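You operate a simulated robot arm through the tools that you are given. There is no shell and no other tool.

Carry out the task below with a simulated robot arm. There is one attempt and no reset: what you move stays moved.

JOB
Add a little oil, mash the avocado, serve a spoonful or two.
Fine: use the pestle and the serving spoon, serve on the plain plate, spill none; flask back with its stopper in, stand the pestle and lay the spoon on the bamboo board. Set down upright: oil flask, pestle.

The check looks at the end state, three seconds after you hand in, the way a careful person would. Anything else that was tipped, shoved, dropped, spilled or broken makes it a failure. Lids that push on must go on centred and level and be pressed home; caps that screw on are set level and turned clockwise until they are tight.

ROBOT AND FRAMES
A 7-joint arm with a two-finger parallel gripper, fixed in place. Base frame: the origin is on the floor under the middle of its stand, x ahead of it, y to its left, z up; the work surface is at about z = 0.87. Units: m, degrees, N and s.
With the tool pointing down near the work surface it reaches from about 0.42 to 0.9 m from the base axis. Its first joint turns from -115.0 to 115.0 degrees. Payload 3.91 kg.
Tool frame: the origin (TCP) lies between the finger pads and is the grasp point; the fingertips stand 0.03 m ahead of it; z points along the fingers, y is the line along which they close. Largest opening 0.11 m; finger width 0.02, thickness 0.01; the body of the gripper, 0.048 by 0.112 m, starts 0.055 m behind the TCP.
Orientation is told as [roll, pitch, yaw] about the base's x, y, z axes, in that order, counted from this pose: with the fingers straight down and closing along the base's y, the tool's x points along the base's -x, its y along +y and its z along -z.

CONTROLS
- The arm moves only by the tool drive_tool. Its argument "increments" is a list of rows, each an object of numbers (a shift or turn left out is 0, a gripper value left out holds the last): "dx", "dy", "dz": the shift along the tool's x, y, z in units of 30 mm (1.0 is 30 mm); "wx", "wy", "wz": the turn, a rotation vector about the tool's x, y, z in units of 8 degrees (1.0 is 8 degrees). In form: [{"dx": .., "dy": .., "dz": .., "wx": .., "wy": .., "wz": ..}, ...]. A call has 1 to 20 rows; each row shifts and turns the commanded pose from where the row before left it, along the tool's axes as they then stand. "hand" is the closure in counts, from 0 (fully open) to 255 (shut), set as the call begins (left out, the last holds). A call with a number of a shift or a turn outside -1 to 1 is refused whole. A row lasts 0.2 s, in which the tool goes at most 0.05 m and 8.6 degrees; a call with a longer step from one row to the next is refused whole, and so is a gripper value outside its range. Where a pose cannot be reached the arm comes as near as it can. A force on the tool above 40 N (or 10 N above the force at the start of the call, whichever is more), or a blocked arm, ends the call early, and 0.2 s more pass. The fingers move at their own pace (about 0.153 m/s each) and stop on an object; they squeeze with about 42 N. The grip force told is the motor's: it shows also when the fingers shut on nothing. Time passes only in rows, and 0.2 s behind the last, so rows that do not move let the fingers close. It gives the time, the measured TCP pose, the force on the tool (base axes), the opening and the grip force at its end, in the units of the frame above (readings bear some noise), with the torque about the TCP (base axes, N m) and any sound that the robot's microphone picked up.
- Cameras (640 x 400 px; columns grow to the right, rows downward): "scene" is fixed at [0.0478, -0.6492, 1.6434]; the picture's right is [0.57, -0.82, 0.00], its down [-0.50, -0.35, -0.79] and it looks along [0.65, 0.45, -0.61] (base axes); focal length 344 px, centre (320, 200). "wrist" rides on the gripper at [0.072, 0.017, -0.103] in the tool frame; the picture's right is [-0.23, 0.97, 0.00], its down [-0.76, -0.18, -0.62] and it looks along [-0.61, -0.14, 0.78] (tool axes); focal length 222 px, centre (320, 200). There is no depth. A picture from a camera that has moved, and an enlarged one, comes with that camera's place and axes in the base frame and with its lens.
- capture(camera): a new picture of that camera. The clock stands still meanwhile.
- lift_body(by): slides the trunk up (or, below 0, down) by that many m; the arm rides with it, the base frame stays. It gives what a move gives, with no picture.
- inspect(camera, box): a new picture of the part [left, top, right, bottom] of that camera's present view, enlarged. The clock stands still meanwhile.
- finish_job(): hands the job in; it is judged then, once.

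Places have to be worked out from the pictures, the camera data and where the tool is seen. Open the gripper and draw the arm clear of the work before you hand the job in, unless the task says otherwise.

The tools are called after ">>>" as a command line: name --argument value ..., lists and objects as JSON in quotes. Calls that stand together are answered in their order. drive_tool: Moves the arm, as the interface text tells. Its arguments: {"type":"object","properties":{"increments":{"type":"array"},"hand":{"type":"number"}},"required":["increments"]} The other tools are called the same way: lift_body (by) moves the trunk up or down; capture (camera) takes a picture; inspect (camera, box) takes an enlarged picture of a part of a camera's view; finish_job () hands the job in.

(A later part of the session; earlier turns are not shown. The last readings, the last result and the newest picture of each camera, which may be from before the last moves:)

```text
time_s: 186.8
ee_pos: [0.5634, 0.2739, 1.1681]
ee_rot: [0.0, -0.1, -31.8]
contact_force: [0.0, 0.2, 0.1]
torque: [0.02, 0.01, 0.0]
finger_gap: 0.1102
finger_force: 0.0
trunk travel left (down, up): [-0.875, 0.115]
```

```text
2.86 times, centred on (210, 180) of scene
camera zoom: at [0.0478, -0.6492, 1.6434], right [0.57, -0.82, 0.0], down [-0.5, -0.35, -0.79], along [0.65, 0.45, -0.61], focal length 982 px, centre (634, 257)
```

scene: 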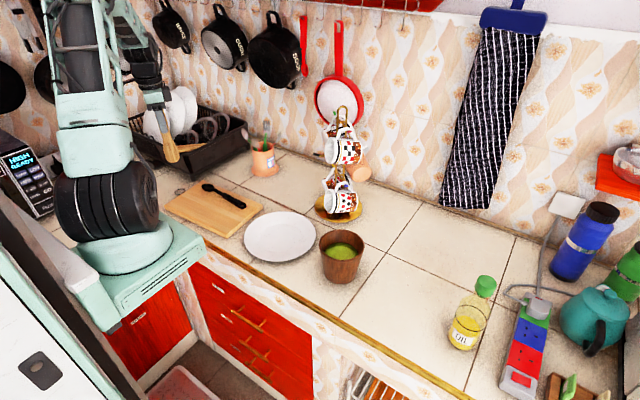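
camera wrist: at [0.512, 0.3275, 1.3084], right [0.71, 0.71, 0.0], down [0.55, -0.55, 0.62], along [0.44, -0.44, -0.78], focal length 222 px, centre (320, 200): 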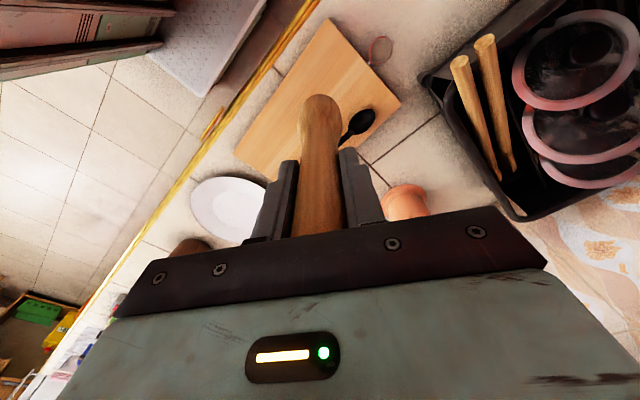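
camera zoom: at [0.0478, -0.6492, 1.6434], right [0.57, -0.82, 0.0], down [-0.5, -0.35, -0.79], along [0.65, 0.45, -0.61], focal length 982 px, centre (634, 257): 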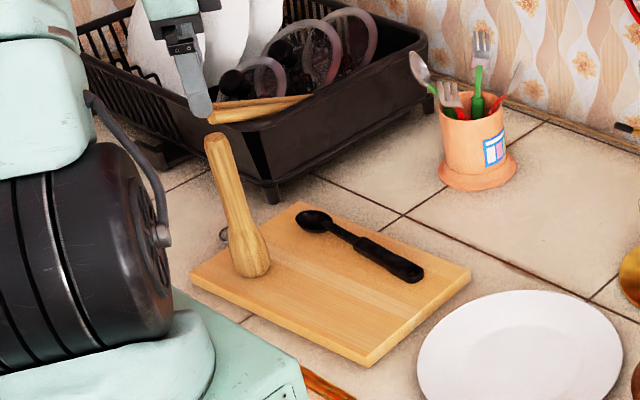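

The pestle stands upright on the board. Now I study the spoon: I rotate/move the wrist camera for a closer look at it.

>>> inspect --camera "scene" --box '[190, 170, 260, 220]'

>>> inspect --camera "wrist" --box '[280, 100, 390, 200]'

```text
8.00 times, centred on (225, 195) of scene
camera zoom: at [0.0478, -0.6492, 1.6434], right [0.57, -0.82, 0.0], down [-0.5, -0.35, -0.79], along [0.65, 0.45, -0.61], focal length 2749 px, centre (1080, 240)
```

zoom: 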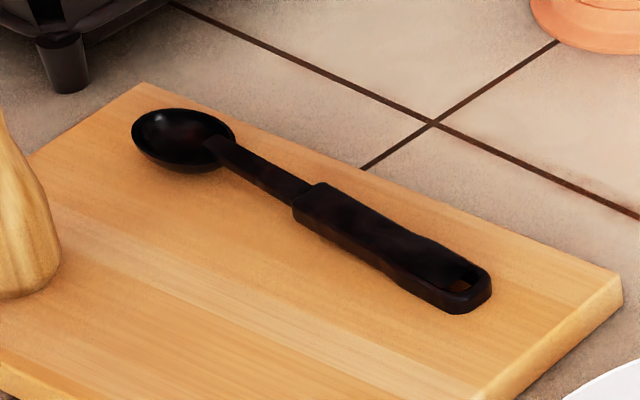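

```text
4.00 times, centred on (335, 150) of wrist
camera zoom: at [0.511, 0.3268, 1.2713], right [0.71, 0.71, 0.0], down [0.55, -0.55, 0.62], along [0.44, -0.44, -0.78], focal length 888 px, centre (260, 400)
```

zoom: 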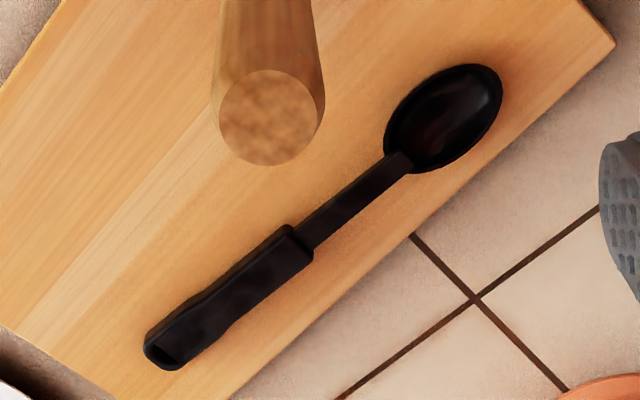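

The spoon lies along y at x ≈ 0.667: handle end at y ≈ 0.10, thick handle to 0.194, bowl centre near y ≈ 0.28. I'll grip the handle near y ≈ 0.135 with the tool pointing down and fingers closing along x (yaw +90°). First I move over it and turn the wrist.

>>> drive_tool --hand 110 --increments '[{"dx": -0.5, "dy": -0.2}, {"dx": -0.8, "dy": -0.32}, {"dx": -0.9, "dy": -0.36}, {"dx": -0.9, "dy": -0.36}, {"dx": -0.9, "dy": -0.36}, {"dx": -0.8, "dy": -0.3}, {"dx": -0.57, "dy": -0.22}, {"wz": -1}, {"wz": -1}, {"wz": -1}, {"wz": -1}, {"wz": -1}, {"wz": -1}, {"wz": -1}, {"wz": -1}]'

>>> drive_tool --increments '[{"wz": -1}, {"wz": -1}, {"wz": -1}, {"wz": -1}, {"wz": -1}, {"wz": -1}, {"wz": -1}, {"wz": -0.22}, {}]'

>>> capture --camera "wrist"

>>> capture --camera "scene"

```text
time_s: 190.0
ee_pos: [0.6678, 0.1376, 1.1692]
ee_rot: [0.0, -0.2, 32.4]
contact_force: [-0.2, -0.6, 0.1]
torque: [0.05, -0.02, 0.02]
finger_gap: 0.0625
finger_force: 0.0
trunk travel left (down, up): [-0.875, 0.115]
```

```text
time_s: 192.0
ee_pos: [0.6678, 0.1385, 1.167]
ee_rot: [-0.1, 0.1, 90.0]
contact_force: [0.7, 0.7, 0.1]
torque: [0.01, -0.02, -0.03]
finger_gap: 0.0627
finger_force: 0.0
trunk travel left (down, up): [-0.875, 0.115]
```

```text
taken
camera wrist: at [0.6515, 0.064, 1.2712], right [-0.97, 0.23, 0.0], down [0.18, 0.76, 0.62], along [0.14, 0.61, -0.78], focal length 222 px, centre (320, 200)
```

wrist: 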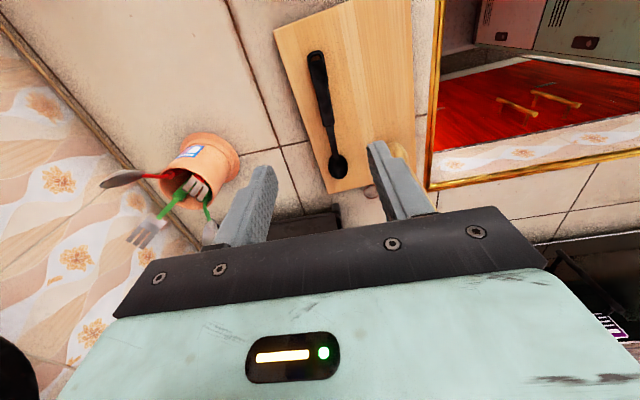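

```text
taken
```

scene: 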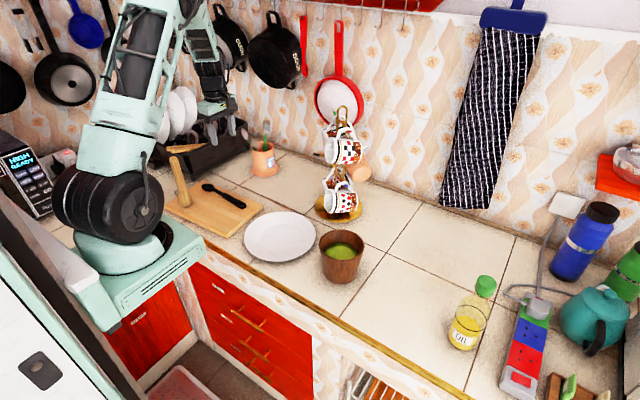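

>>> inspect --camera "wrist" --box '[280, 40, 380, 190]'

```text
2.67 times, centred on (330, 115) of wrist
camera zoom: at [0.6515, 0.064, 1.2712], right [-0.97, 0.23, 0.0], down [0.18, 0.76, 0.62], along [0.14, 0.61, -0.78], focal length 592 px, centre (293, 427)
```

zoom: 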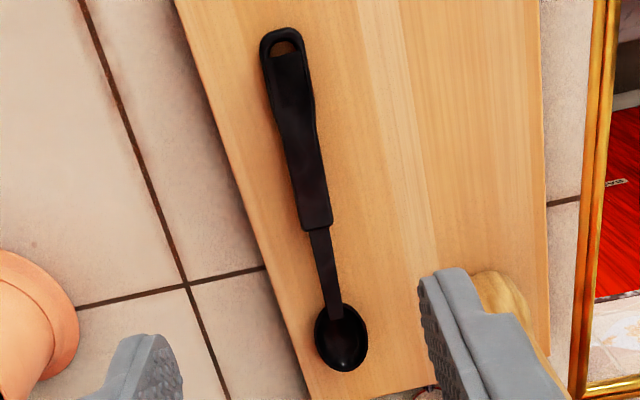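

The tool is centred over the handle (x ≈ 0.667, y ≈ 0.138), spoon direction within 1° of +y. I descend.

>>> drive_tool --increments '[{"dz": 0.6}, {"dz": 0.9}, {"dz": 0.9}, {"dz": 0.9}, {"dz": 0.9}, {"dz": 0.9}, {"dz": 0.9}, {"dz": 0.8}, {"dz": 0.6}, {"dz": 0.3}, {}]'

>>> inspect --camera "wrist" --box '[180, 60, 460, 240]'

>>> inspect --camera "scene" --box '[170, 130, 290, 230]'

```text
time_s: 194.4
ee_pos: [0.6696, 0.135, 0.9357]
ee_rot: [-0.1, 0.1, 90.2]
contact_force: [-0.3, -0.5, -0.6]
torque: [0.0, -0.02, 0.03]
finger_gap: 0.0627
finger_force: 0.0
trunk travel left (down, up): [-0.875, 0.115]
```

```text
2.22 times, centred on (320, 150) of wrist
camera zoom: at [0.6528, 0.063, 1.0397], right [-0.97, 0.23, 0.0], down [0.18, 0.76, 0.62], along [0.14, 0.61, -0.78], focal length 494 px, centre (320, 311)
```

zoom: 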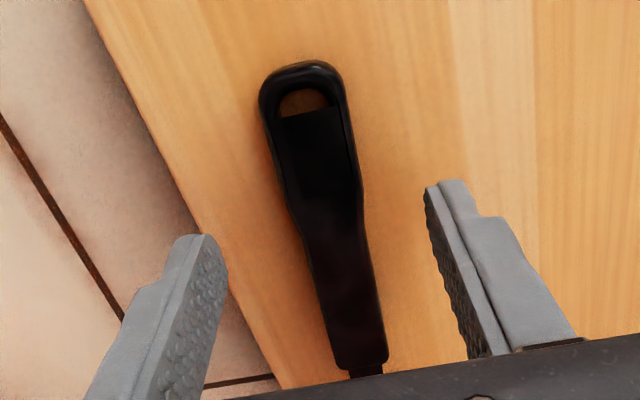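

```text
4.00 times, centred on (230, 180) of scene
camera zoom: at [0.0478, -0.6492, 1.6434], right [0.57, -0.82, 0.0], down [-0.5, -0.35, -0.79], along [0.65, 0.45, -0.61], focal length 1374 px, centre (680, 280)
```

zoom: 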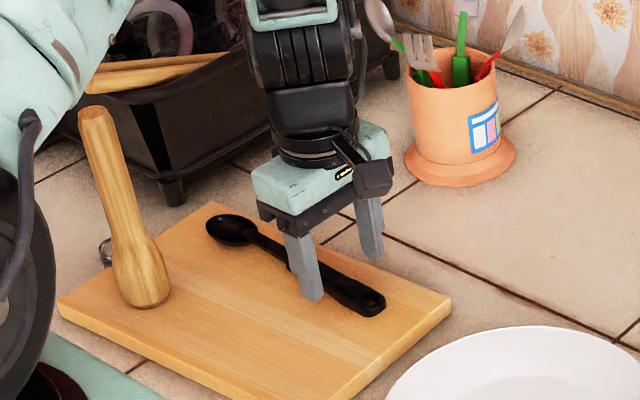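

Centred. I lower in fine steps until the fingertips are just above the board.

>>> drive_tool --increments '[{"dz": 0.2}, {"dz": 0.15}, {}]'

>>> drive_tool --increments '[{"dz": 0.06}, {}]'

>>> drive_tool --increments '[{"dz": 0.05}, {}]'

```text
time_s: 195.2
ee_pos: [0.6694, 0.137, 0.9265]
ee_rot: [-0.1, 0.2, 90.0]
contact_force: [-0.3, -0.3, 0.2]
torque: [-0.01, 0.02, -0.03]
finger_gap: 0.0628
finger_force: 0.1
trunk travel left (down, up): [-0.875, 0.115]
```

```text
time_s: 195.8
ee_pos: [0.6677, 0.1367, 0.9252]
ee_rot: [-0.1, 0.0, 90.1]
contact_force: [0.1, -0.3, -0.6]
torque: [-0.05, 0.01, 0.0]
finger_gap: 0.0626
finger_force: 0.1
trunk travel left (down, up): [-0.875, 0.115]
```

```text
time_s: 196.4
ee_pos: [0.6695, 0.1372, 0.9242]
ee_rot: [-0.1, 0.1, 89.9]
contact_force: [1.3, -0.1, 0.2]
torque: [-0.02, -0.05, 0.01]
finger_gap: 0.0628
finger_force: 0.0
trunk travel left (down, up): [-0.875, 0.115]
```

>>> drive_tool --increments '[{"dz": 0.05}, {}]'

>>> drive_tool --increments '[{"dz": 0.05}, {}]'

>>> drive_tool --increments '[{"dz": 0.04}, {}]'

>>> inspect --camera "scene" --box '[210, 175, 260, 215]'

```text
time_s: 197.0
ee_pos: [0.6691, 0.138, 0.9223]
ee_rot: [0.0, 0.2, 90.0]
contact_force: [-0.3, -0.3, 0.1]
torque: [0.03, -0.02, -0.02]
finger_gap: 0.0626
finger_force: 0.1
trunk travel left (down, up): [-0.875, 0.115]
```

```text
time_s: 197.6
ee_pos: [0.6674, 0.1372, 0.9198]
ee_rot: [-0.2, 0.1, 90.0]
contact_force: [-0.4, 0.8, 0.8]
torque: [0.01, 0.0, 0.0]
finger_gap: 0.0627
finger_force: 0.0
trunk travel left (down, up): [-0.875, 0.115]
```

```text
time_s: 198.2
ee_pos: [0.6691, 0.1374, 0.9197]
ee_rot: [-0.1, 0.1, 90.0]
contact_force: [0.1, -0.8, -0.4]
torque: [0.02, -0.01, -0.01]
finger_gap: 0.0628
finger_force: 0.1
trunk travel left (down, up): [-0.875, 0.115]
```

```text
10.00 times, centred on (235, 195) of scene
camera zoom: at [0.0478, -0.6492, 1.6434], right [0.57, -0.82, 0.0], down [-0.5, -0.35, -0.79], along [0.65, 0.45, -0.61], focal length 3436 px, centre (1170, 250)
```

zoom: 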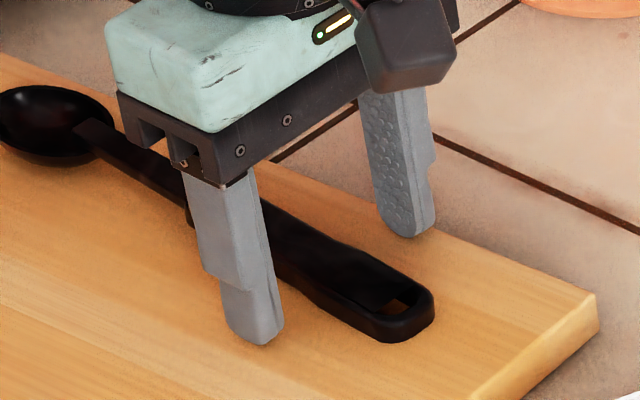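

>>> drive_tool --increments '[{"dz": 0.04}, {}]'

>>> drive_tool --increments '[{"dz": 0.04}, {}]'

>>> drive_tool --increments '[{"dz": 0.04}, {}]'

```text
time_s: 198.8
ee_pos: [0.6678, 0.1372, 0.919]
ee_rot: [-0.1, 0.1, 90.0]
contact_force: [0.2, -0.3, -0.4]
torque: [-0.04, 0.01, -0.04]
finger_gap: 0.0626
finger_force: 0.2
trunk travel left (down, up): [-0.875, 0.115]
```

```text
time_s: 199.4
ee_pos: [0.6694, 0.1378, 0.9184]
ee_rot: [-0.2, 0.0, 90.0]
contact_force: [-1.1, -2.0, 8.4]
torque: [0.0, 0.31, 0.07]
finger_gap: 0.0632
finger_force: 0.0
trunk travel left (down, up): [-0.875, 0.115]
```

```text
time_s: 200.0
ee_pos: [0.6695, 0.137, 0.9178]
ee_rot: [-0.3, 0.0, 90.0]
contact_force: [-2.1, -3.5, 33.4]
torque: [-0.11, 1.24, 0.18]
finger_gap: 0.0633
finger_force: 0.8
trunk travel left (down, up): [-0.875, 0.115]
```

The fingertips touch the board (TCP z ≈ 0.918). I back off about 2.5 mm and close on the handle.

>>> drive_tool --increments '[{"dz": -0.09}, {}, {}]'

>>> drive_tool --hand 250 --increments '[{}, {}, {}, {}]'

>>> inspect --camera "scene" --box '[200, 165, 270, 220]'

```text
time_s: 200.8
ee_pos: [0.6671, 0.1382, 0.9178]
ee_rot: [-0.2, -0.1, 90.0]
contact_force: [2.2, 2.8, 7.3]
torque: [0.12, 0.18, -0.14]
finger_gap: 0.0616
finger_force: 0.0
trunk travel left (down, up): [-0.875, 0.115]
```

```text
time_s: 201.8
ee_pos: [0.6691, 0.1377, 0.918]
ee_rot: [0.0, 0.0, 90.0]
contact_force: [-0.3, 0.6, -0.4]
torque: [-0.05, -0.04, 0.02]
finger_gap: 0.0257
finger_force: 42.0
trunk travel left (down, up): [-0.875, 0.115]
```

```text
7.27 times, centred on (235, 192) of scene
camera zoom: at [0.0478, -0.6492, 1.6434], right [0.57, -0.82, 0.0], down [-0.5, -0.35, -0.79], along [0.65, 0.45, -0.61], focal length 2499 px, centre (938, 254)
```

zoom: 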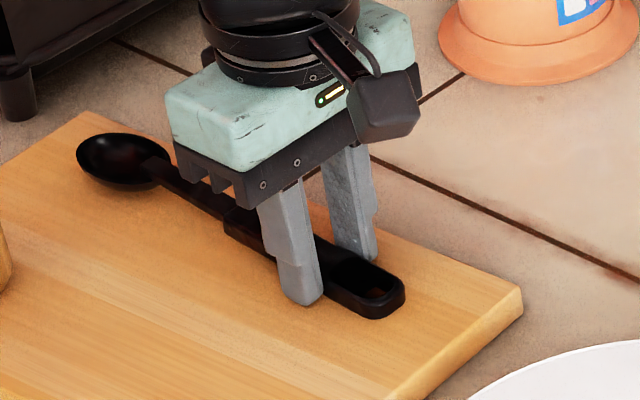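

The spoon handle is gripped (gap 0.0257 m). I lift it gently and check that it comes up level.

>>> drive_tool --increments '[{"dz": -0.2}, {"dz": -0.4}, {"dz": -0.6}, {"dz": -0.8}, {"dz": -0.8}, {"dz": -0.8}, {"dz": -0.6}, {}]'

>>> inspect --camera "scene" --box '[150, 100, 290, 230]'

>>> capture --camera "wrist"

```text
time_s: 203.6
ee_pos: [0.6679, 0.138, 1.0451]
ee_rot: [0.0, 0.1, 89.9]
contact_force: [0.0, -0.2, -1.5]
torque: [-0.06, 0.01, 0.02]
finger_gap: 0.0258
finger_force: 42.2
trunk travel left (down, up): [-0.875, 0.115]
```

```text
3.08 times, centred on (220, 165) of scene
camera zoom: at [0.0478, -0.6492, 1.6434], right [0.57, -0.82, 0.0], down [-0.5, -0.35, -0.79], along [0.65, 0.45, -0.61], focal length 1057 px, centre (628, 308)
```

zoom: 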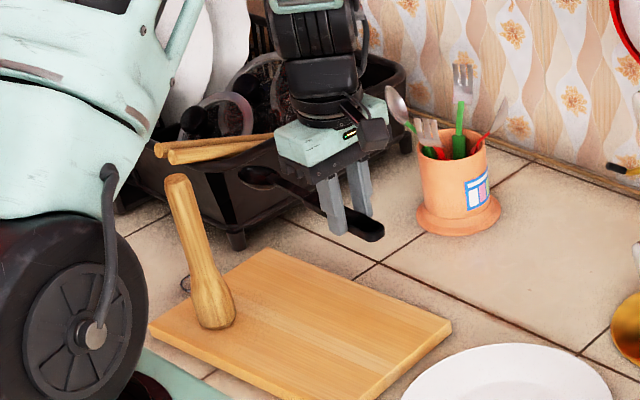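

```text
taken
camera wrist: at [0.6511, 0.0646, 1.149], right [-0.97, 0.23, 0.0], down [0.18, 0.76, 0.62], along [0.14, 0.61, -0.78], focal length 222 px, centre (320, 200)
```

wrist: 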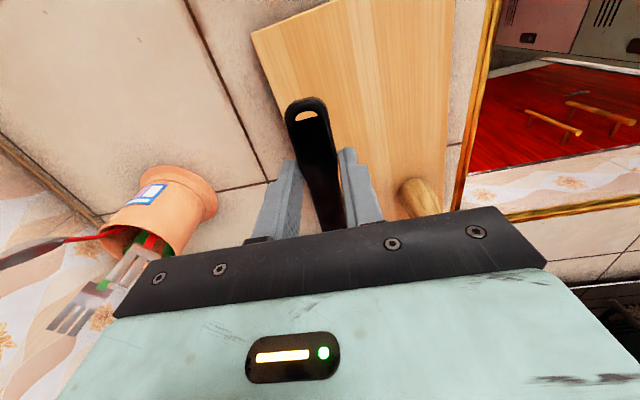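

The spoon is held level. I raise it to about z = 1.2 and turn it 180° so its tip points to -y (toward the bowl).

>>> drive_tool --increments '[{"dz": -0.7}, {"dz": -0.9}, {"dz": -0.9}, {"dz": -0.9}, {"dz": -0.9}, {"dz": -0.8}, {"wz": 0.6}, {"wz": 1}, {"wz": 1}, {"wz": 1}, {"wz": 1}, {"wz": 1}, {"wz": 1}, {"wz": 1}, {"wz": 1}, {"wz": 1}, {"wz": 1}, {"wz": 1}]'

>>> drive_tool --increments '[{"wz": 1}, {"wz": 1}, {"wz": 1}, {"wz": 1}, {"wz": 1}, {"wz": 1}, {"wz": 1}, {"wz": 1}, {"wz": 1}, {"wz": 1}, {"wz": 0.9}, {}]'

>>> capture --camera "scene"

```text
time_s: 207.4
ee_pos: [0.6677, 0.137, 1.1965]
ee_rot: [-0.1, -0.1, -3.0]
contact_force: [0.2, 0.7, -0.2]
torque: [0.01, 0.05, 0.04]
finger_gap: 0.0257
finger_force: 41.9
trunk travel left (down, up): [-0.875, 0.115]
```

```text
time_s: 210.0
ee_pos: [0.6675, 0.1368, 1.1976]
ee_rot: [0.2, 0.0, -90.2]
contact_force: [0.3, -0.3, 0.0]
torque: [0.08, 0.02, -0.02]
finger_gap: 0.0256
finger_force: 41.8
trunk travel left (down, up): [-0.875, 0.115]
```

```text
taken
```

scene: 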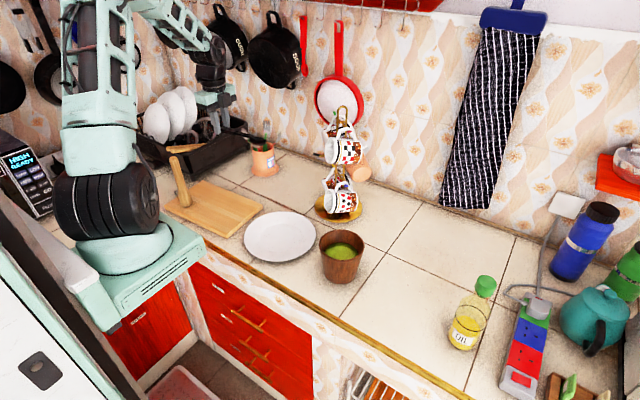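

Spoon tip now points to -y. I carry it over toward the bowl (x ≈ 0.6225), staying high.

>>> drive_tool --increments '[{"dx": -0.5, "dy": -0.06}, {"dx": -0.8, "dy": -0.1}, {"dx": -0.95, "dy": -0.11}, {"dx": -0.95, "dy": -0.11}, {"dx": -0.95, "dy": -0.11}, {"dx": -0.95, "dy": -0.11}, {"dx": -0.95, "dy": -0.11}, {"dx": -0.95, "dy": -0.11}, {"dx": -0.95, "dy": -0.11}, {"dx": -0.95, "dy": -0.11}, {"dx": -0.95, "dy": -0.11}, {"dx": -0.95, "dy": -0.11}, {"dx": -0.95, "dy": -0.12}, {"dx": -0.7, "dy": -0.1}, {"dx": -0.4, "dy": -0.06}, {}]'

>>> capture --camera "scene"

>>> inspect --camera "scene" --box '[260, 150, 420, 300]'

```text
time_s: 213.4
ee_pos: [0.6214, -0.2492, 1.1963]
ee_rot: [0.0, 0.0, -90.1]
contact_force: [-0.5, 0.8, 0.0]
torque: [0.02, 0.0, -0.01]
finger_gap: 0.0258
finger_force: 42.0
trunk travel left (down, up): [-0.875, 0.115]
```

```text
taken
```

scene: 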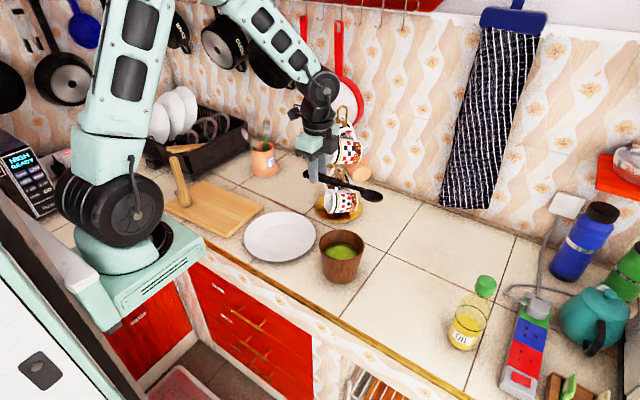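

```text
2.67 times, centred on (340, 225) of scene
camera zoom: at [0.0478, -0.6492, 1.6434], right [0.57, -0.82, 0.0], down [-0.5, -0.35, -0.79], along [0.65, 0.45, -0.61], focal length 916 px, centre (267, 133)
```

zoom: 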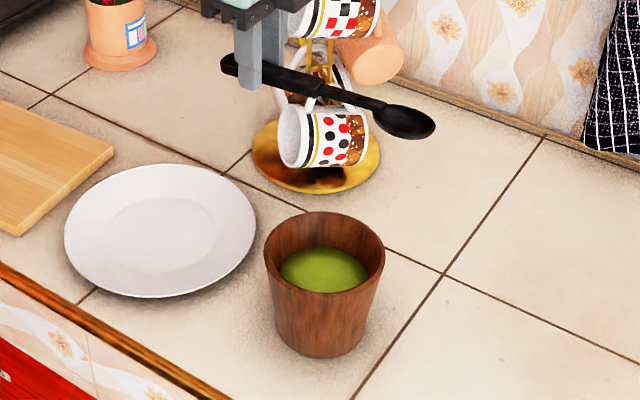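

The view into the bowl is clear: mash surface about z = 0.945. I pitch the spoon tip down by 50° above the bowl.

>>> drive_tool --increments '[{"wy": 0.6}, {"wy": 0.9}, {"wy": 0.95}, {"wy": 0.95}, {"wy": 0.95}, {"wy": 0.95}, {"wy": 0.95}, {"dx": -0.288, "dz": 0.37}, {"dx": -0.288, "dz": 0.37}, {}]'

>>> inspect --camera "scene" --box '[260, 150, 420, 300]'

>>> capture --camera "wrist"

```text
time_s: 215.6
ee_pos: [0.621, -0.2417, 1.1694]
ee_rot: [0.2, 50.0, -89.9]
contact_force: [-0.1, 0.2, -0.5]
torque: [0.03, -0.02, -0.02]
finger_gap: 0.0256
finger_force: 42.4
trunk travel left (down, up): [-0.875, 0.115]
```

```text
2.67 times, centred on (340, 225) of scene
camera zoom: at [0.0478, -0.6492, 1.6434], right [0.57, -0.82, 0.0], down [-0.5, -0.35, -0.79], along [0.65, 0.45, -0.61], focal length 916 px, centre (267, 133)
```

zoom: 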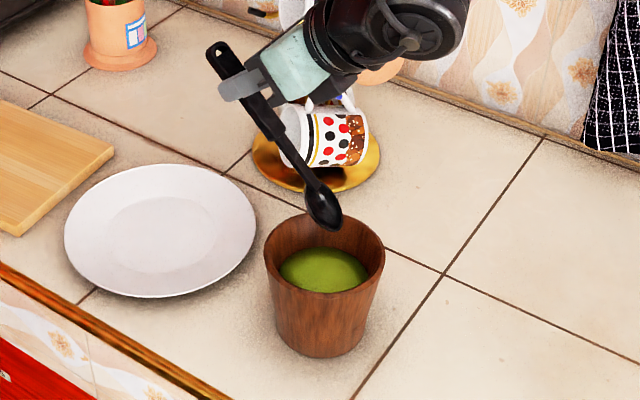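

```text
taken
camera wrist: at [0.6378, -0.2758, 1.2911], right [0.97, -0.15, -0.17], down [-0.18, -0.97, -0.18], along [-0.14, 0.21, -0.97], focal length 222 px, centre (320, 200)
```

wrist: 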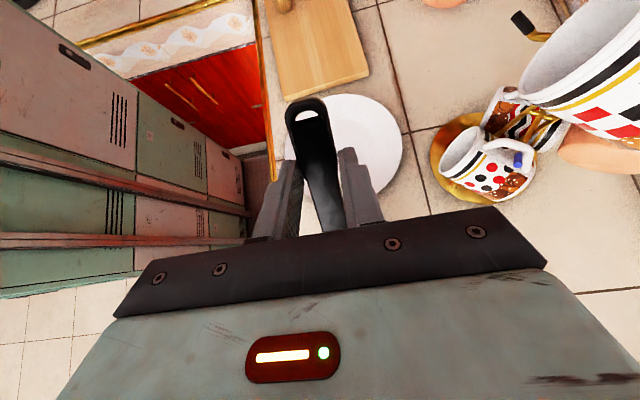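

Aligned over the bowl centre. I lower the spoon toward the mash surface.

>>> drive_tool --increments '[{"dx": -0.45, "dz": 0.378}, {"dx": -0.526, "dz": 0.441}, {"dx": -0.526, "dz": 0.441}, {"dx": -0.45, "dz": 0.378}, {"wy": 0.25}, {}]'

>>> inspect --camera "scene" --box '[290, 190, 390, 290]'

```text
time_s: 217.0
ee_pos: [0.6226, -0.2412, 1.0926]
ee_rot: [0.2, 52.0, -89.9]
contact_force: [-0.3, 0.3, -0.1]
torque: [0.04, 0.01, 0.03]
finger_gap: 0.0257
finger_force: 41.4
trunk travel left (down, up): [-0.875, 0.115]
```

```text
4.00 times, centred on (340, 240) of scene
camera zoom: at [0.0478, -0.6492, 1.6434], right [0.57, -0.82, 0.0], down [-0.5, -0.35, -0.79], along [0.65, 0.45, -0.61], focal length 1374 px, centre (240, 40)
```

zoom: 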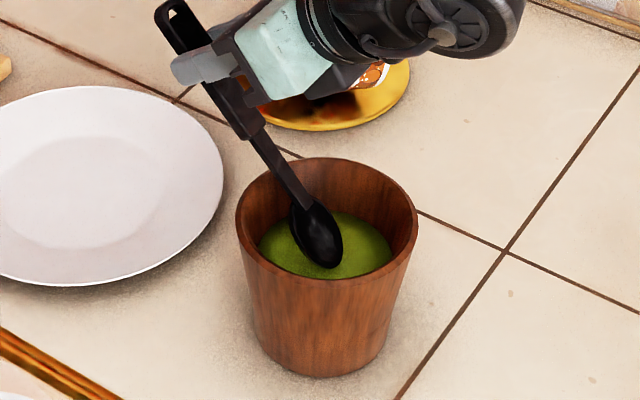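

The spoon tip is just at the mash surface. I dip the spoon bowl in and sweep it toward the far wall while flattening to 45°.

>>> drive_tool --increments '[{"dx": -0.342, "dz": 0.267}, {"dx": -0.342, "dz": 0.267}, {"dx": -0.276, "dz": 0.047, "wy": -0.44}, {"dx": -0.271, "dz": 0.061, "wy": -0.44}, {}]'

>>> inspect --camera "scene" --box '[290, 190, 390, 290]'

```text
time_s: 218.2
ee_pos: [0.6224, -0.2499, 1.0541]
ee_rot: [0.2, 45.0, -89.9]
contact_force: [0.1, 0.9, -0.6]
torque: [0.02, -0.05, 0.01]
finger_gap: 0.0256
finger_force: 42.2
trunk travel left (down, up): [-0.875, 0.115]
```

```text
4.00 times, centred on (340, 240) of scene
camera zoom: at [0.0478, -0.6492, 1.6434], right [0.57, -0.82, 0.0], down [-0.5, -0.35, -0.79], along [0.65, 0.45, -0.61], focal length 1374 px, centre (240, 40)
```

zoom: 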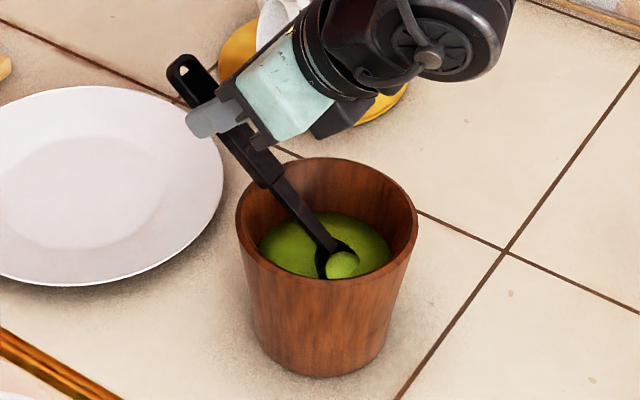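

The spoon is filled — a green mound shows in it. I raise and level it progressively, keeping the shaft clear of the rim.

>>> drive_tool --increments '[{"dx": 0.19, "dz": 0.177, "wy": -0.5}, {"dx": 0.203, "dz": 0.163, "wy": -0.5}, {"dx": 0.214, "dz": 0.148, "wy": -0.5}]'

>>> inspect --camera "scene" --box '[290, 190, 390, 290]'

```text
time_s: 219.0
ee_pos: [0.6228, -0.2287, 1.0533]
ee_rot: [0.1, 32.9, -89.8]
contact_force: [0.9, 0.1, -0.7]
torque: [0.08, 0.0, 0.0]
finger_gap: 0.0256
finger_force: 41.9
trunk travel left (down, up): [-0.875, 0.115]
```

```text
4.00 times, centred on (340, 240) of scene
camera zoom: at [0.0478, -0.6492, 1.6434], right [0.57, -0.82, 0.0], down [-0.5, -0.35, -0.79], along [0.65, 0.45, -0.61], focal length 1374 px, centre (240, 40)
```

zoom: 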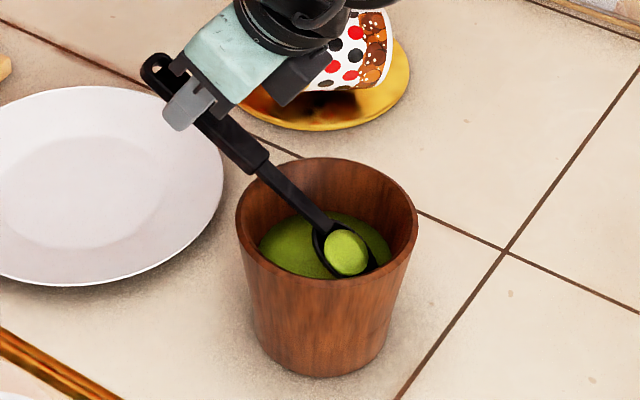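

It holds a mound at 33°. I continue levelling and lift it out.

>>> drive_tool --increments '[{"dx": 0.17, "dz": 0.234, "wy": -0.625}, {"dx": 0.19, "dz": 0.218, "wy": -0.625}, {"dx": 0.208, "dz": 0.2, "wy": -0.625}, {"dx": 0.123, "dz": 0.117, "wy": -0.542}, {"dx": 0.132, "dz": 0.108, "wy": -0.542}, {"dx": 0.139, "dz": 0.097, "wy": -0.542}, {"dx": 0.05, "dz": -0.5, "wy": -0.3}, {"dx": 0.05, "dz": -0.7, "wy": -0.3}, {}]'

>>> inspect --camera "scene" --box '[270, 160, 410, 290]'

```text
time_s: 221.0
ee_pos: [0.6231, -0.19, 1.0753]
ee_rot: [0.1, -0.1, -90.0]
contact_force: [-0.4, -0.7, -0.8]
torque: [0.03, 0.0, 0.01]
finger_gap: 0.0257
finger_force: 42.0
trunk travel left (down, up): [-0.875, 0.115]
```

```text
3.08 times, centred on (340, 225) of scene
camera zoom: at [0.0478, -0.6492, 1.6434], right [0.57, -0.82, 0.0], down [-0.5, -0.35, -0.79], along [0.65, 0.45, -0.61], focal length 1057 px, centre (258, 123)
```

zoom: 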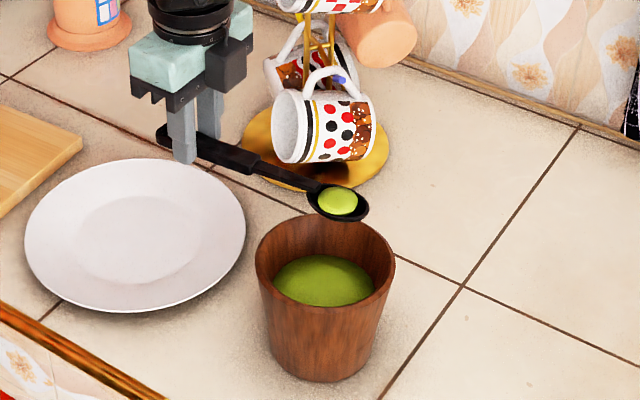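

A full spoonful, held level over the bowl with nothing dripping. I carry it level over the plate (plate centre near (0.624, -0.088)).

>>> drive_tool --increments '[{}, {"dx": 0.3}, {"dx": 0.5}, {"dx": 0.65}, {"dx": 0.7}, {"dx": 0.7}, {"dx": 0.7}, {"dx": 0.7}, {"dx": 0.7}, {"dx": 0.7}, {"dx": 0.7}, {"dx": 0.65}, {"dx": 0.6}, {"dx": 0.45}, {"dx": 0.28}, {}]'

>>> inspect --camera "scene" --box '[200, 150, 360, 300]'

```text
time_s: 224.4
ee_pos: [0.622, 0.0621, 1.0747]
ee_rot: [0.1, 0.1, -90.0]
contact_force: [0.7, -0.3, -0.4]
torque: [0.03, -0.01, -0.01]
finger_gap: 0.0256
finger_force: 42.2
trunk travel left (down, up): [-0.875, 0.115]
```

```text
2.67 times, centred on (280, 225) of scene
camera zoom: at [0.0478, -0.6492, 1.6434], right [0.57, -0.82, 0.0], down [-0.5, -0.35, -0.79], along [0.65, 0.45, -0.61], focal length 916 px, centre (427, 133)
```

zoom: 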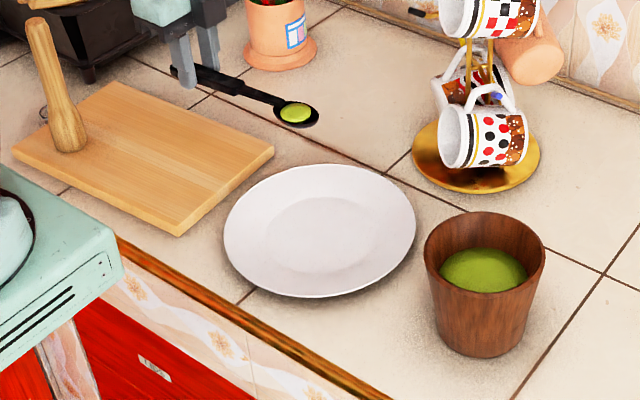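

The spoon bowl is above the plate's centre. I pitch to 30° and lower it close to the plate.

>>> drive_tool --increments '[{"dx": -0.282, "dz": -0.167, "wy": 0.9375}, {"dx": -0.258, "dz": -0.202, "wy": 0.9375}, {"dx": -0.229, "dz": -0.234, "wy": 0.9375}, {"dx": -0.197, "dz": -0.262, "wy": 0.9375}, {"dx": -0.3, "dz": 0.53}, {"dx": -0.32, "dz": 0.54}, {"dx": -0.3, "dz": 0.52}, {}]'

>>> inspect --camera "scene" --box '[210, 170, 350, 290]'

```text
time_s: 226.2
ee_pos: [0.6213, 0.0274, 1.0392]
ee_rot: [0.1, 30.1, -89.9]
contact_force: [-0.5, -0.2, -0.1]
torque: [0.02, -0.01, -0.04]
finger_gap: 0.0254
finger_force: 41.6
trunk travel left (down, up): [-0.875, 0.115]
```

```text
3.33 times, centred on (280, 230) of scene
camera zoom: at [0.0478, -0.6492, 1.6434], right [0.57, -0.82, 0.0], down [-0.5, -0.35, -0.79], along [0.65, 0.45, -0.61], focal length 1145 px, centre (453, 100)
```

zoom: 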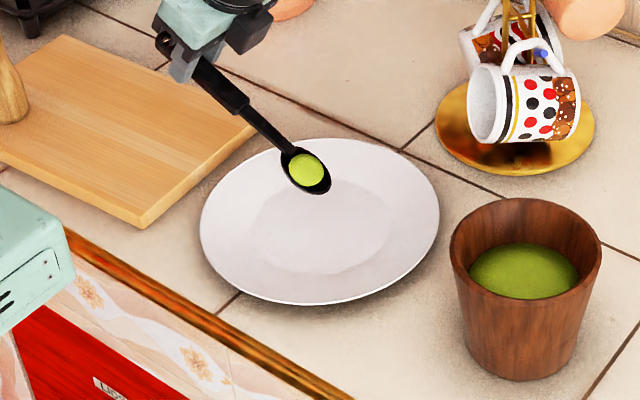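

Over the plate near its centre. I pitch on to 60° keeping the spoon bowl in place.

>>> drive_tool --increments '[{"dx": -0.286, "dz": -0.554, "wy": 0.9375}, {"dx": -0.212, "dz": -0.587, "wy": 0.9375}, {"dx": -0.133, "dz": -0.609, "wy": 0.9375}, {"dx": -0.053, "dz": -0.622, "wy": 0.9375}, {}]'

>>> inspect --camera "scene" --box '[210, 170, 350, 290]'

```text
time_s: 227.4
ee_pos: [0.6207, -0.0354, 1.0784]
ee_rot: [0.2, 60.2, -89.7]
contact_force: [-0.3, -0.3, 0.0]
torque: [0.03, 0.01, -0.01]
finger_gap: 0.0257
finger_force: 42.1
trunk travel left (down, up): [-0.875, 0.115]
```

```text
3.33 times, centred on (280, 230) of scene
camera zoom: at [0.0478, -0.6492, 1.6434], right [0.57, -0.82, 0.0], down [-0.5, -0.35, -0.79], along [0.65, 0.45, -0.61], focal length 1145 px, centre (453, 100)
```

zoom: 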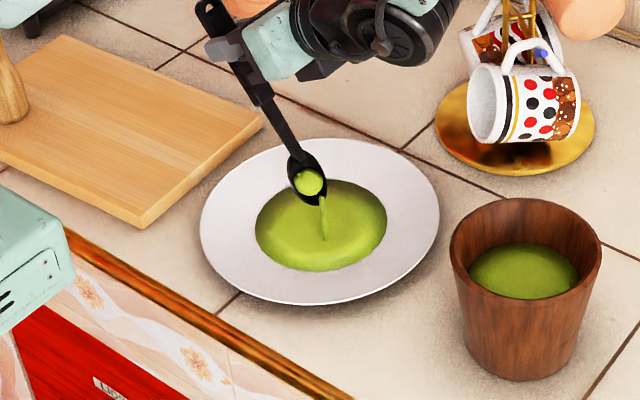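

The mash is running off the spoon onto the plate. I hold and then pitch a bit more until the spoon is empty.

>>> drive_tool --increments '[{}, {}, {"dx": -0.302, "dz": -0.569, "wy": 0.9375}, {"dx": -0.225, "dz": -0.603, "wy": 0.9375}, {}, {}]'

>>> inspect --camera "scene" --box '[210, 170, 350, 290]'

```text
time_s: 228.8
ee_pos: [0.6209, -0.0737, 1.0804]
ee_rot: [0.5, 75.1, -89.5]
contact_force: [-0.3, -0.1, 0.1]
torque: [-0.02, 0.0, -0.03]
finger_gap: 0.0257
finger_force: 41.9
trunk travel left (down, up): [-0.875, 0.115]
```

```text
3.33 times, centred on (280, 230) of scene
camera zoom: at [0.0478, -0.6492, 1.6434], right [0.57, -0.82, 0.0], down [-0.5, -0.35, -0.79], along [0.65, 0.45, -0.61], focal length 1145 px, centre (453, 100)
```

zoom: 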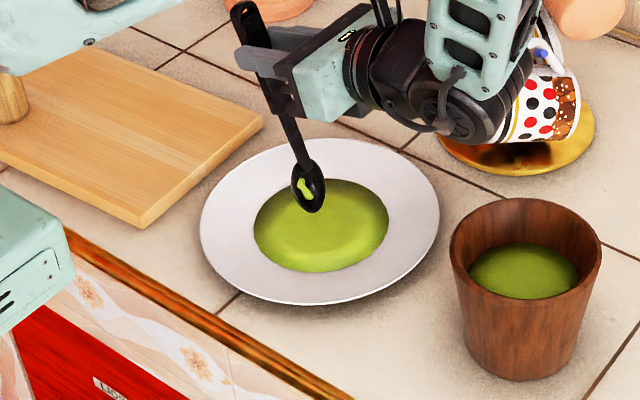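

Nearly empty. I pitch to about 88° and wait for the last bit.

>>> drive_tool --increments '[{"dx": -0.144, "dz": -0.627, "wy": 0.9375}, {"dx": -0.05, "dz": -0.45, "wy": 0.7}, {}, {}, {}, {}, {}]'

>>> inspect --camera "scene" --box '[210, 170, 350, 290]'

>>> inspect --camera "scene" --box '[255, 195, 305, 240]'

```text
time_s: 230.4
ee_pos: [0.6211, -0.1069, 1.0809]
ee_rot: [3.7, 88.2, -86.2]
contact_force: [0.9, -0.4, -1.0]
torque: [-0.02, 0.01, -0.05]
finger_gap: 0.0256
finger_force: 42.0
trunk travel left (down, up): [-0.875, 0.115]
```

```text
3.33 times, centred on (280, 230) of scene
camera zoom: at [0.0478, -0.6492, 1.6434], right [0.57, -0.82, 0.0], down [-0.5, -0.35, -0.79], along [0.65, 0.45, -0.61], focal length 1145 px, centre (453, 100)
```

zoom: 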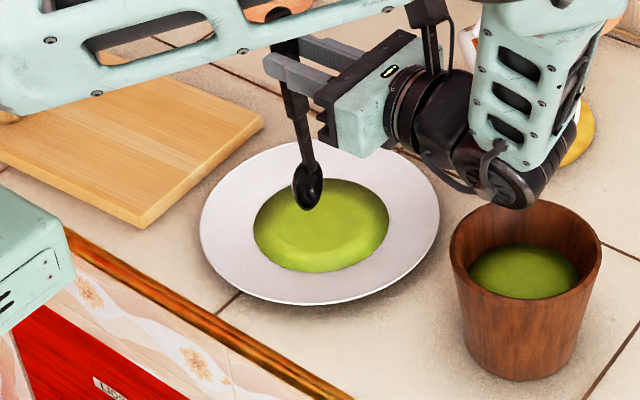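

```text
8.89 times, centred on (280, 218) of scene
camera zoom: at [0.0478, -0.6492, 1.6434], right [0.57, -0.82, 0.0], down [-0.5, -0.35, -0.79], along [0.65, 0.45, -0.61], focal length 3054 px, centre (676, 44)
```

zoom: 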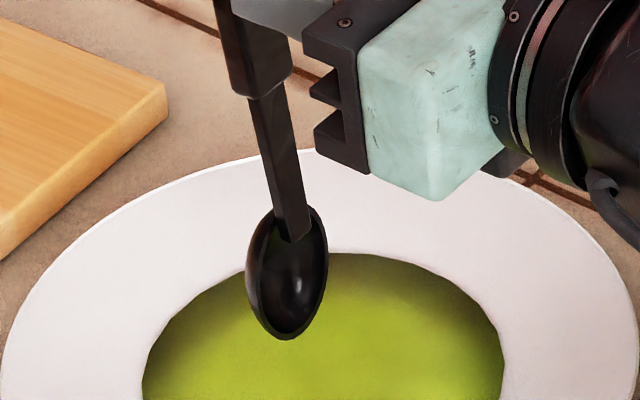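

The spoon is empty and the plate has a clean serving. To have a proper "spoonful or two", I take a second spoonful: raise, pitch back to 50° and return above the bowl.

>>> drive_tool --increments '[{"dx": 0.5, "dz": -0.02}, {"dx": 0.8, "dz": -0.03}, {"dx": 0.9, "dz": -0.03}, {"dx": 0.8, "dz": -0.03}, {"wy": -0.75}, {"wy": -1}, {"wy": -1}, {"wy": -1}, {"wy": -1}, {"dx": -0.4, "dz": -0.48}, {"dx": -0.58, "dz": -0.69}, {"dx": -0.65, "dz": -0.77}, {"dx": -0.65, "dz": -0.77}, {"dx": -0.44, "dz": -0.52}, {"dx": -0.2, "dz": -0.24}, {}]'

>>> inspect --camera "scene" --box '[220, 150, 420, 300]'

```text
time_s: 233.8
ee_pos: [0.6209, -0.2426, 1.1702]
ee_rot: [0.2, 50.1, -89.8]
contact_force: [-0.3, -0.1, -0.1]
torque: [0.01, -0.02, 0.01]
finger_gap: 0.0256
finger_force: 41.7
trunk travel left (down, up): [-0.875, 0.115]
```

```text
2.67 times, centred on (320, 225) of scene
camera zoom: at [0.0478, -0.6492, 1.6434], right [0.57, -0.82, 0.0], down [-0.5, -0.35, -0.79], along [0.65, 0.45, -0.61], focal length 916 px, centre (320, 133)
```

zoom: 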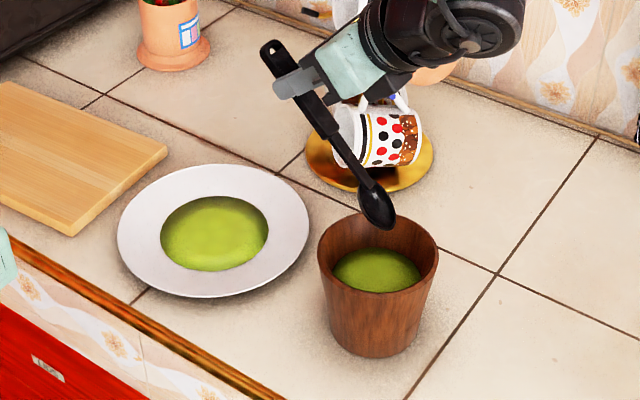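

Back above the bowl at the same start pose. I repeat the same scoop: lower, dip and sweep.

>>> drive_tool --increments '[{"dx": -0.45, "dz": 0.378}, {"dx": -0.526, "dz": 0.441}, {"dx": -0.526, "dz": 0.441}, {"dx": -0.45, "dz": 0.378}, {"wy": 0.25}, {"dx": -0.342, "dz": 0.267}, {"dx": -0.342, "dz": 0.267}, {"dx": -0.276, "dz": 0.047, "wy": -0.44}, {"dx": -0.271, "dz": 0.061, "wy": -0.44}, {}]'

>>> inspect --camera "scene" --box '[290, 190, 390, 290]'

```text
time_s: 236.0
ee_pos: [0.6203, -0.252, 1.0539]
ee_rot: [0.2, 45.1, -89.8]
contact_force: [0.0, -0.2, -0.5]
torque: [-0.01, -0.01, -0.06]
finger_gap: 0.0255
finger_force: 42.1
trunk travel left (down, up): [-0.875, 0.115]
```

```text
4.00 times, centred on (340, 240) of scene
camera zoom: at [0.0478, -0.6492, 1.6434], right [0.57, -0.82, 0.0], down [-0.5, -0.35, -0.79], along [0.65, 0.45, -0.61], focal length 1374 px, centre (240, 40)
```

zoom: 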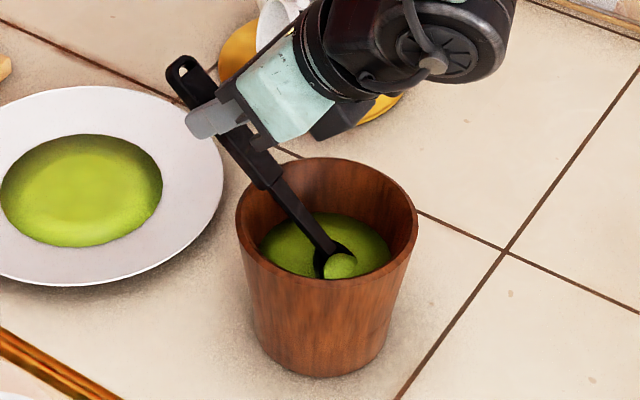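

Filled again. I level and lift it out with the same path.

>>> drive_tool --increments '[{"dx": 0.19, "dz": 0.177, "wy": -0.5}, {"dx": 0.203, "dz": 0.163, "wy": -0.5}, {"dx": 0.214, "dz": 0.148, "wy": -0.5}, {"dx": 0.17, "dz": 0.234, "wy": -0.625}, {"dx": 0.19, "dz": 0.218, "wy": -0.625}, {"dx": 0.208, "dz": 0.2, "wy": -0.625}, {"dx": 0.123, "dz": 0.117, "wy": -0.542}, {"dx": 0.132, "dz": 0.108, "wy": -0.542}, {"dx": 0.139, "dz": 0.097, "wy": -0.542}, {"dx": 0.05, "dz": -0.5, "wy": -0.3}, {"dx": 0.05, "dz": -0.7, "wy": -0.3}, {}, {}]'

>>> inspect --camera "scene" --box '[270, 160, 410, 290]'

```text
time_s: 238.8
ee_pos: [0.6203, -0.1891, 1.0767]
ee_rot: [0.1, 0.3, -89.9]
contact_force: [-0.7, 0.5, -0.2]
torque: [0.04, -0.01, 0.02]
finger_gap: 0.0258
finger_force: 42.3
trunk travel left (down, up): [-0.875, 0.115]
```

```text
3.08 times, centred on (340, 225) of scene
camera zoom: at [0.0478, -0.6492, 1.6434], right [0.57, -0.82, 0.0], down [-0.5, -0.35, -0.79], along [0.65, 0.45, -0.61], focal length 1057 px, centre (258, 123)
```

zoom: 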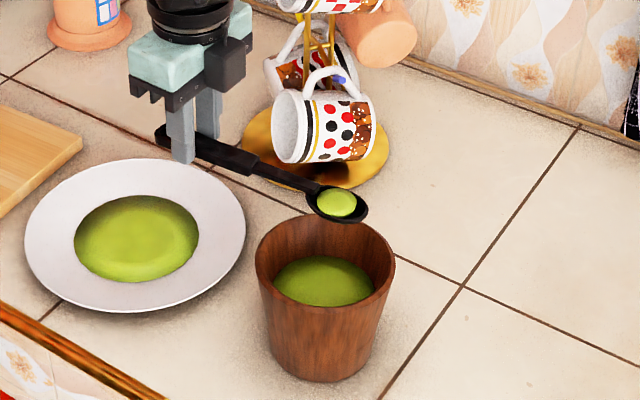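

The second spoonful is held level. I carry it over the plate, pitch to 30° and lower as before.

>>> drive_tool --increments '[{"dx": 0.3}, {"dx": 0.5}, {"dx": 0.65}, {"dx": 0.7}, {"dx": 0.7}, {"dx": 0.7}, {"dx": 0.7}, {"dx": 0.7}, {"dx": 0.7}, {"dx": 0.7}, {"dx": 0.65}, {"dx": 0.6}, {"dx": 0.45}, {"dx": 0.25}, {}]'

>>> drive_tool --increments '[{"dx": -0.282, "dz": -0.167, "wy": 0.9375}, {"dx": -0.258, "dz": -0.202, "wy": 0.9375}, {"dx": -0.229, "dz": -0.234, "wy": 0.9375}, {"dx": -0.197, "dz": -0.262, "wy": 0.9375}, {"dx": -0.3, "dz": 0.53}, {"dx": -0.32, "dz": 0.54}, {"dx": -0.3, "dz": 0.52}, {}]'

>>> inspect --camera "scene" --box '[210, 170, 350, 290]'

```text
time_s: 242.0
ee_pos: [0.6217, 0.0609, 1.0775]
ee_rot: [0.1, 0.4, -90.0]
contact_force: [0.0, -0.5, -1.1]
torque: [0.05, 0.02, 0.01]
finger_gap: 0.0255
finger_force: 42.0
trunk travel left (down, up): [-0.875, 0.115]
```

```text
time_s: 243.8
ee_pos: [0.6222, 0.0281, 1.0427]
ee_rot: [0.1, 30.4, -89.9]
contact_force: [-0.6, 0.3, -0.5]
torque: [0.03, 0.01, -0.02]
finger_gap: 0.0254
finger_force: 41.6
trunk travel left (down, up): [-0.875, 0.115]
```

```text
3.33 times, centred on (280, 230) of scene
camera zoom: at [0.0478, -0.6492, 1.6434], right [0.57, -0.82, 0.0], down [-0.5, -0.35, -0.79], along [0.65, 0.45, -0.61], focal length 1145 px, centre (453, 100)
```

zoom: 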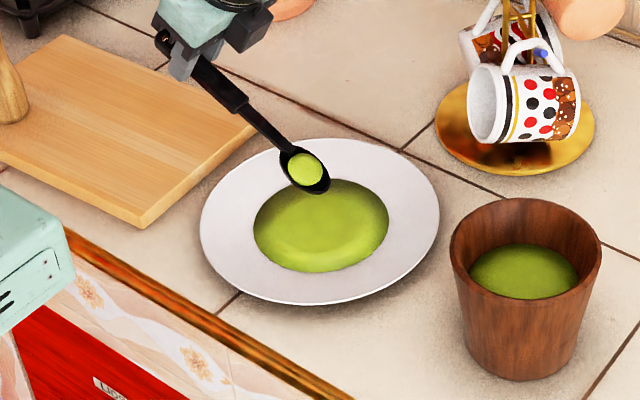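

Same pose as before over the plate. I pour it off the same way.

>>> drive_tool --increments '[{"dx": -0.286, "dz": -0.554, "wy": 0.9375}, {"dx": -0.212, "dz": -0.587, "wy": 0.9375}, {"dx": -0.133, "dz": -0.609, "wy": 0.9375}, {"dx": -0.053, "dz": -0.622, "wy": 0.9375}, {}, {}, {}, {"dx": -0.302, "dz": -0.569, "wy": 0.9375}, {"dx": -0.225, "dz": -0.603, "wy": 0.9375}, {}, {}, {}, {"dx": -0.144, "dz": -0.627, "wy": 0.9375}, {"dx": -0.05, "dz": -0.45, "wy": 0.7}, {}, {}, {}, {}, {}]'

>>> inspect --camera "scene" --box '[210, 170, 350, 290]'

>>> inspect --camera "scene" --box '[255, 195, 305, 240]'

```text
time_s: 247.8
ee_pos: [0.6217, -0.1089, 1.0833]
ee_rot: [4.2, 88.5, -85.7]
contact_force: [0.6, -0.3, -0.7]
torque: [0.02, 0.02, -0.02]
finger_gap: 0.0254
finger_force: 41.5
trunk travel left (down, up): [-0.875, 0.115]
```

```text
3.33 times, centred on (280, 230) of scene
camera zoom: at [0.0478, -0.6492, 1.6434], right [0.57, -0.82, 0.0], down [-0.5, -0.35, -0.79], along [0.65, 0.45, -0.61], focal length 1145 px, centre (453, 100)
```

zoom: 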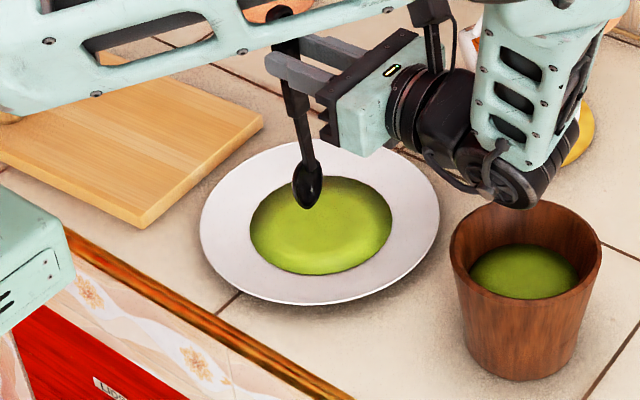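

```text
8.89 times, centred on (280, 218) of scene
camera zoom: at [0.0478, -0.6492, 1.6434], right [0.57, -0.82, 0.0], down [-0.5, -0.35, -0.79], along [0.65, 0.45, -0.61], focal length 3054 px, centre (676, 44)
```

zoom: 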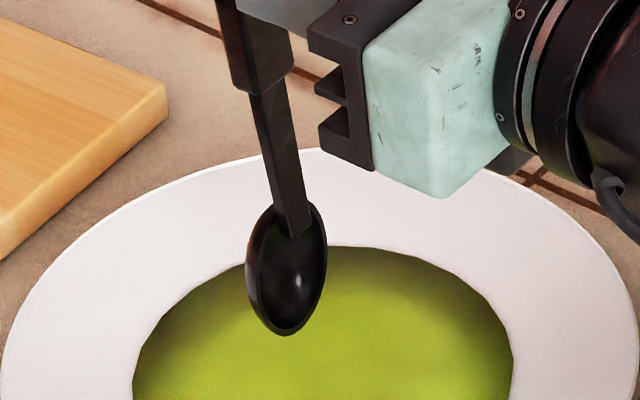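

Spoon is empty and the serving is all on the plate. I raise, level the spoon and move it over to the board side before turning it.

>>> drive_tool --increments '[{"dx": 0.5, "dz": -0.02}, {"dx": 0.8, "dz": -0.03}, {"dx": 0.9, "dz": -0.03}, {"dx": 0.8, "dz": -0.03}, {"wy": -0.9}, {"wy": -1}, {"wy": -1}, {"wy": -1}, {"wy": -1}, {"wy": -1}, {"wy": -1}, {"wy": -1}, {"wy": -1}, {"wy": -1}, {"wy": -1}, {"wy": -0.15}, {}]'

>>> capture --camera "scene"

```text
time_s: 251.4
ee_pos: [0.622, -0.1106, 1.1738]
ee_rot: [0.0, 0.1, -90.1]
contact_force: [-0.5, 0.9, -0.3]
torque: [0.05, -0.03, 0.02]
finger_gap: 0.0255
finger_force: 42.0
trunk travel left (down, up): [-0.875, 0.115]
```

```text
taken
```

scene: 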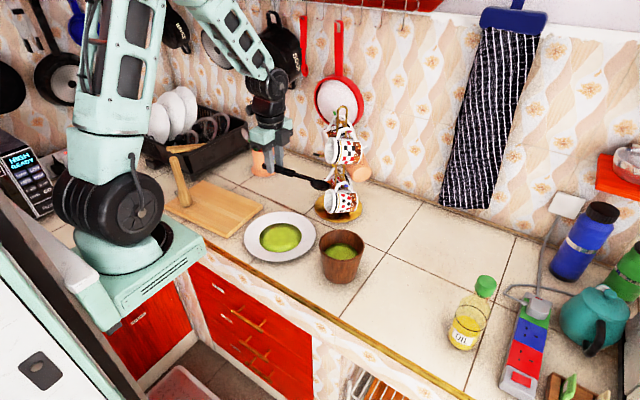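

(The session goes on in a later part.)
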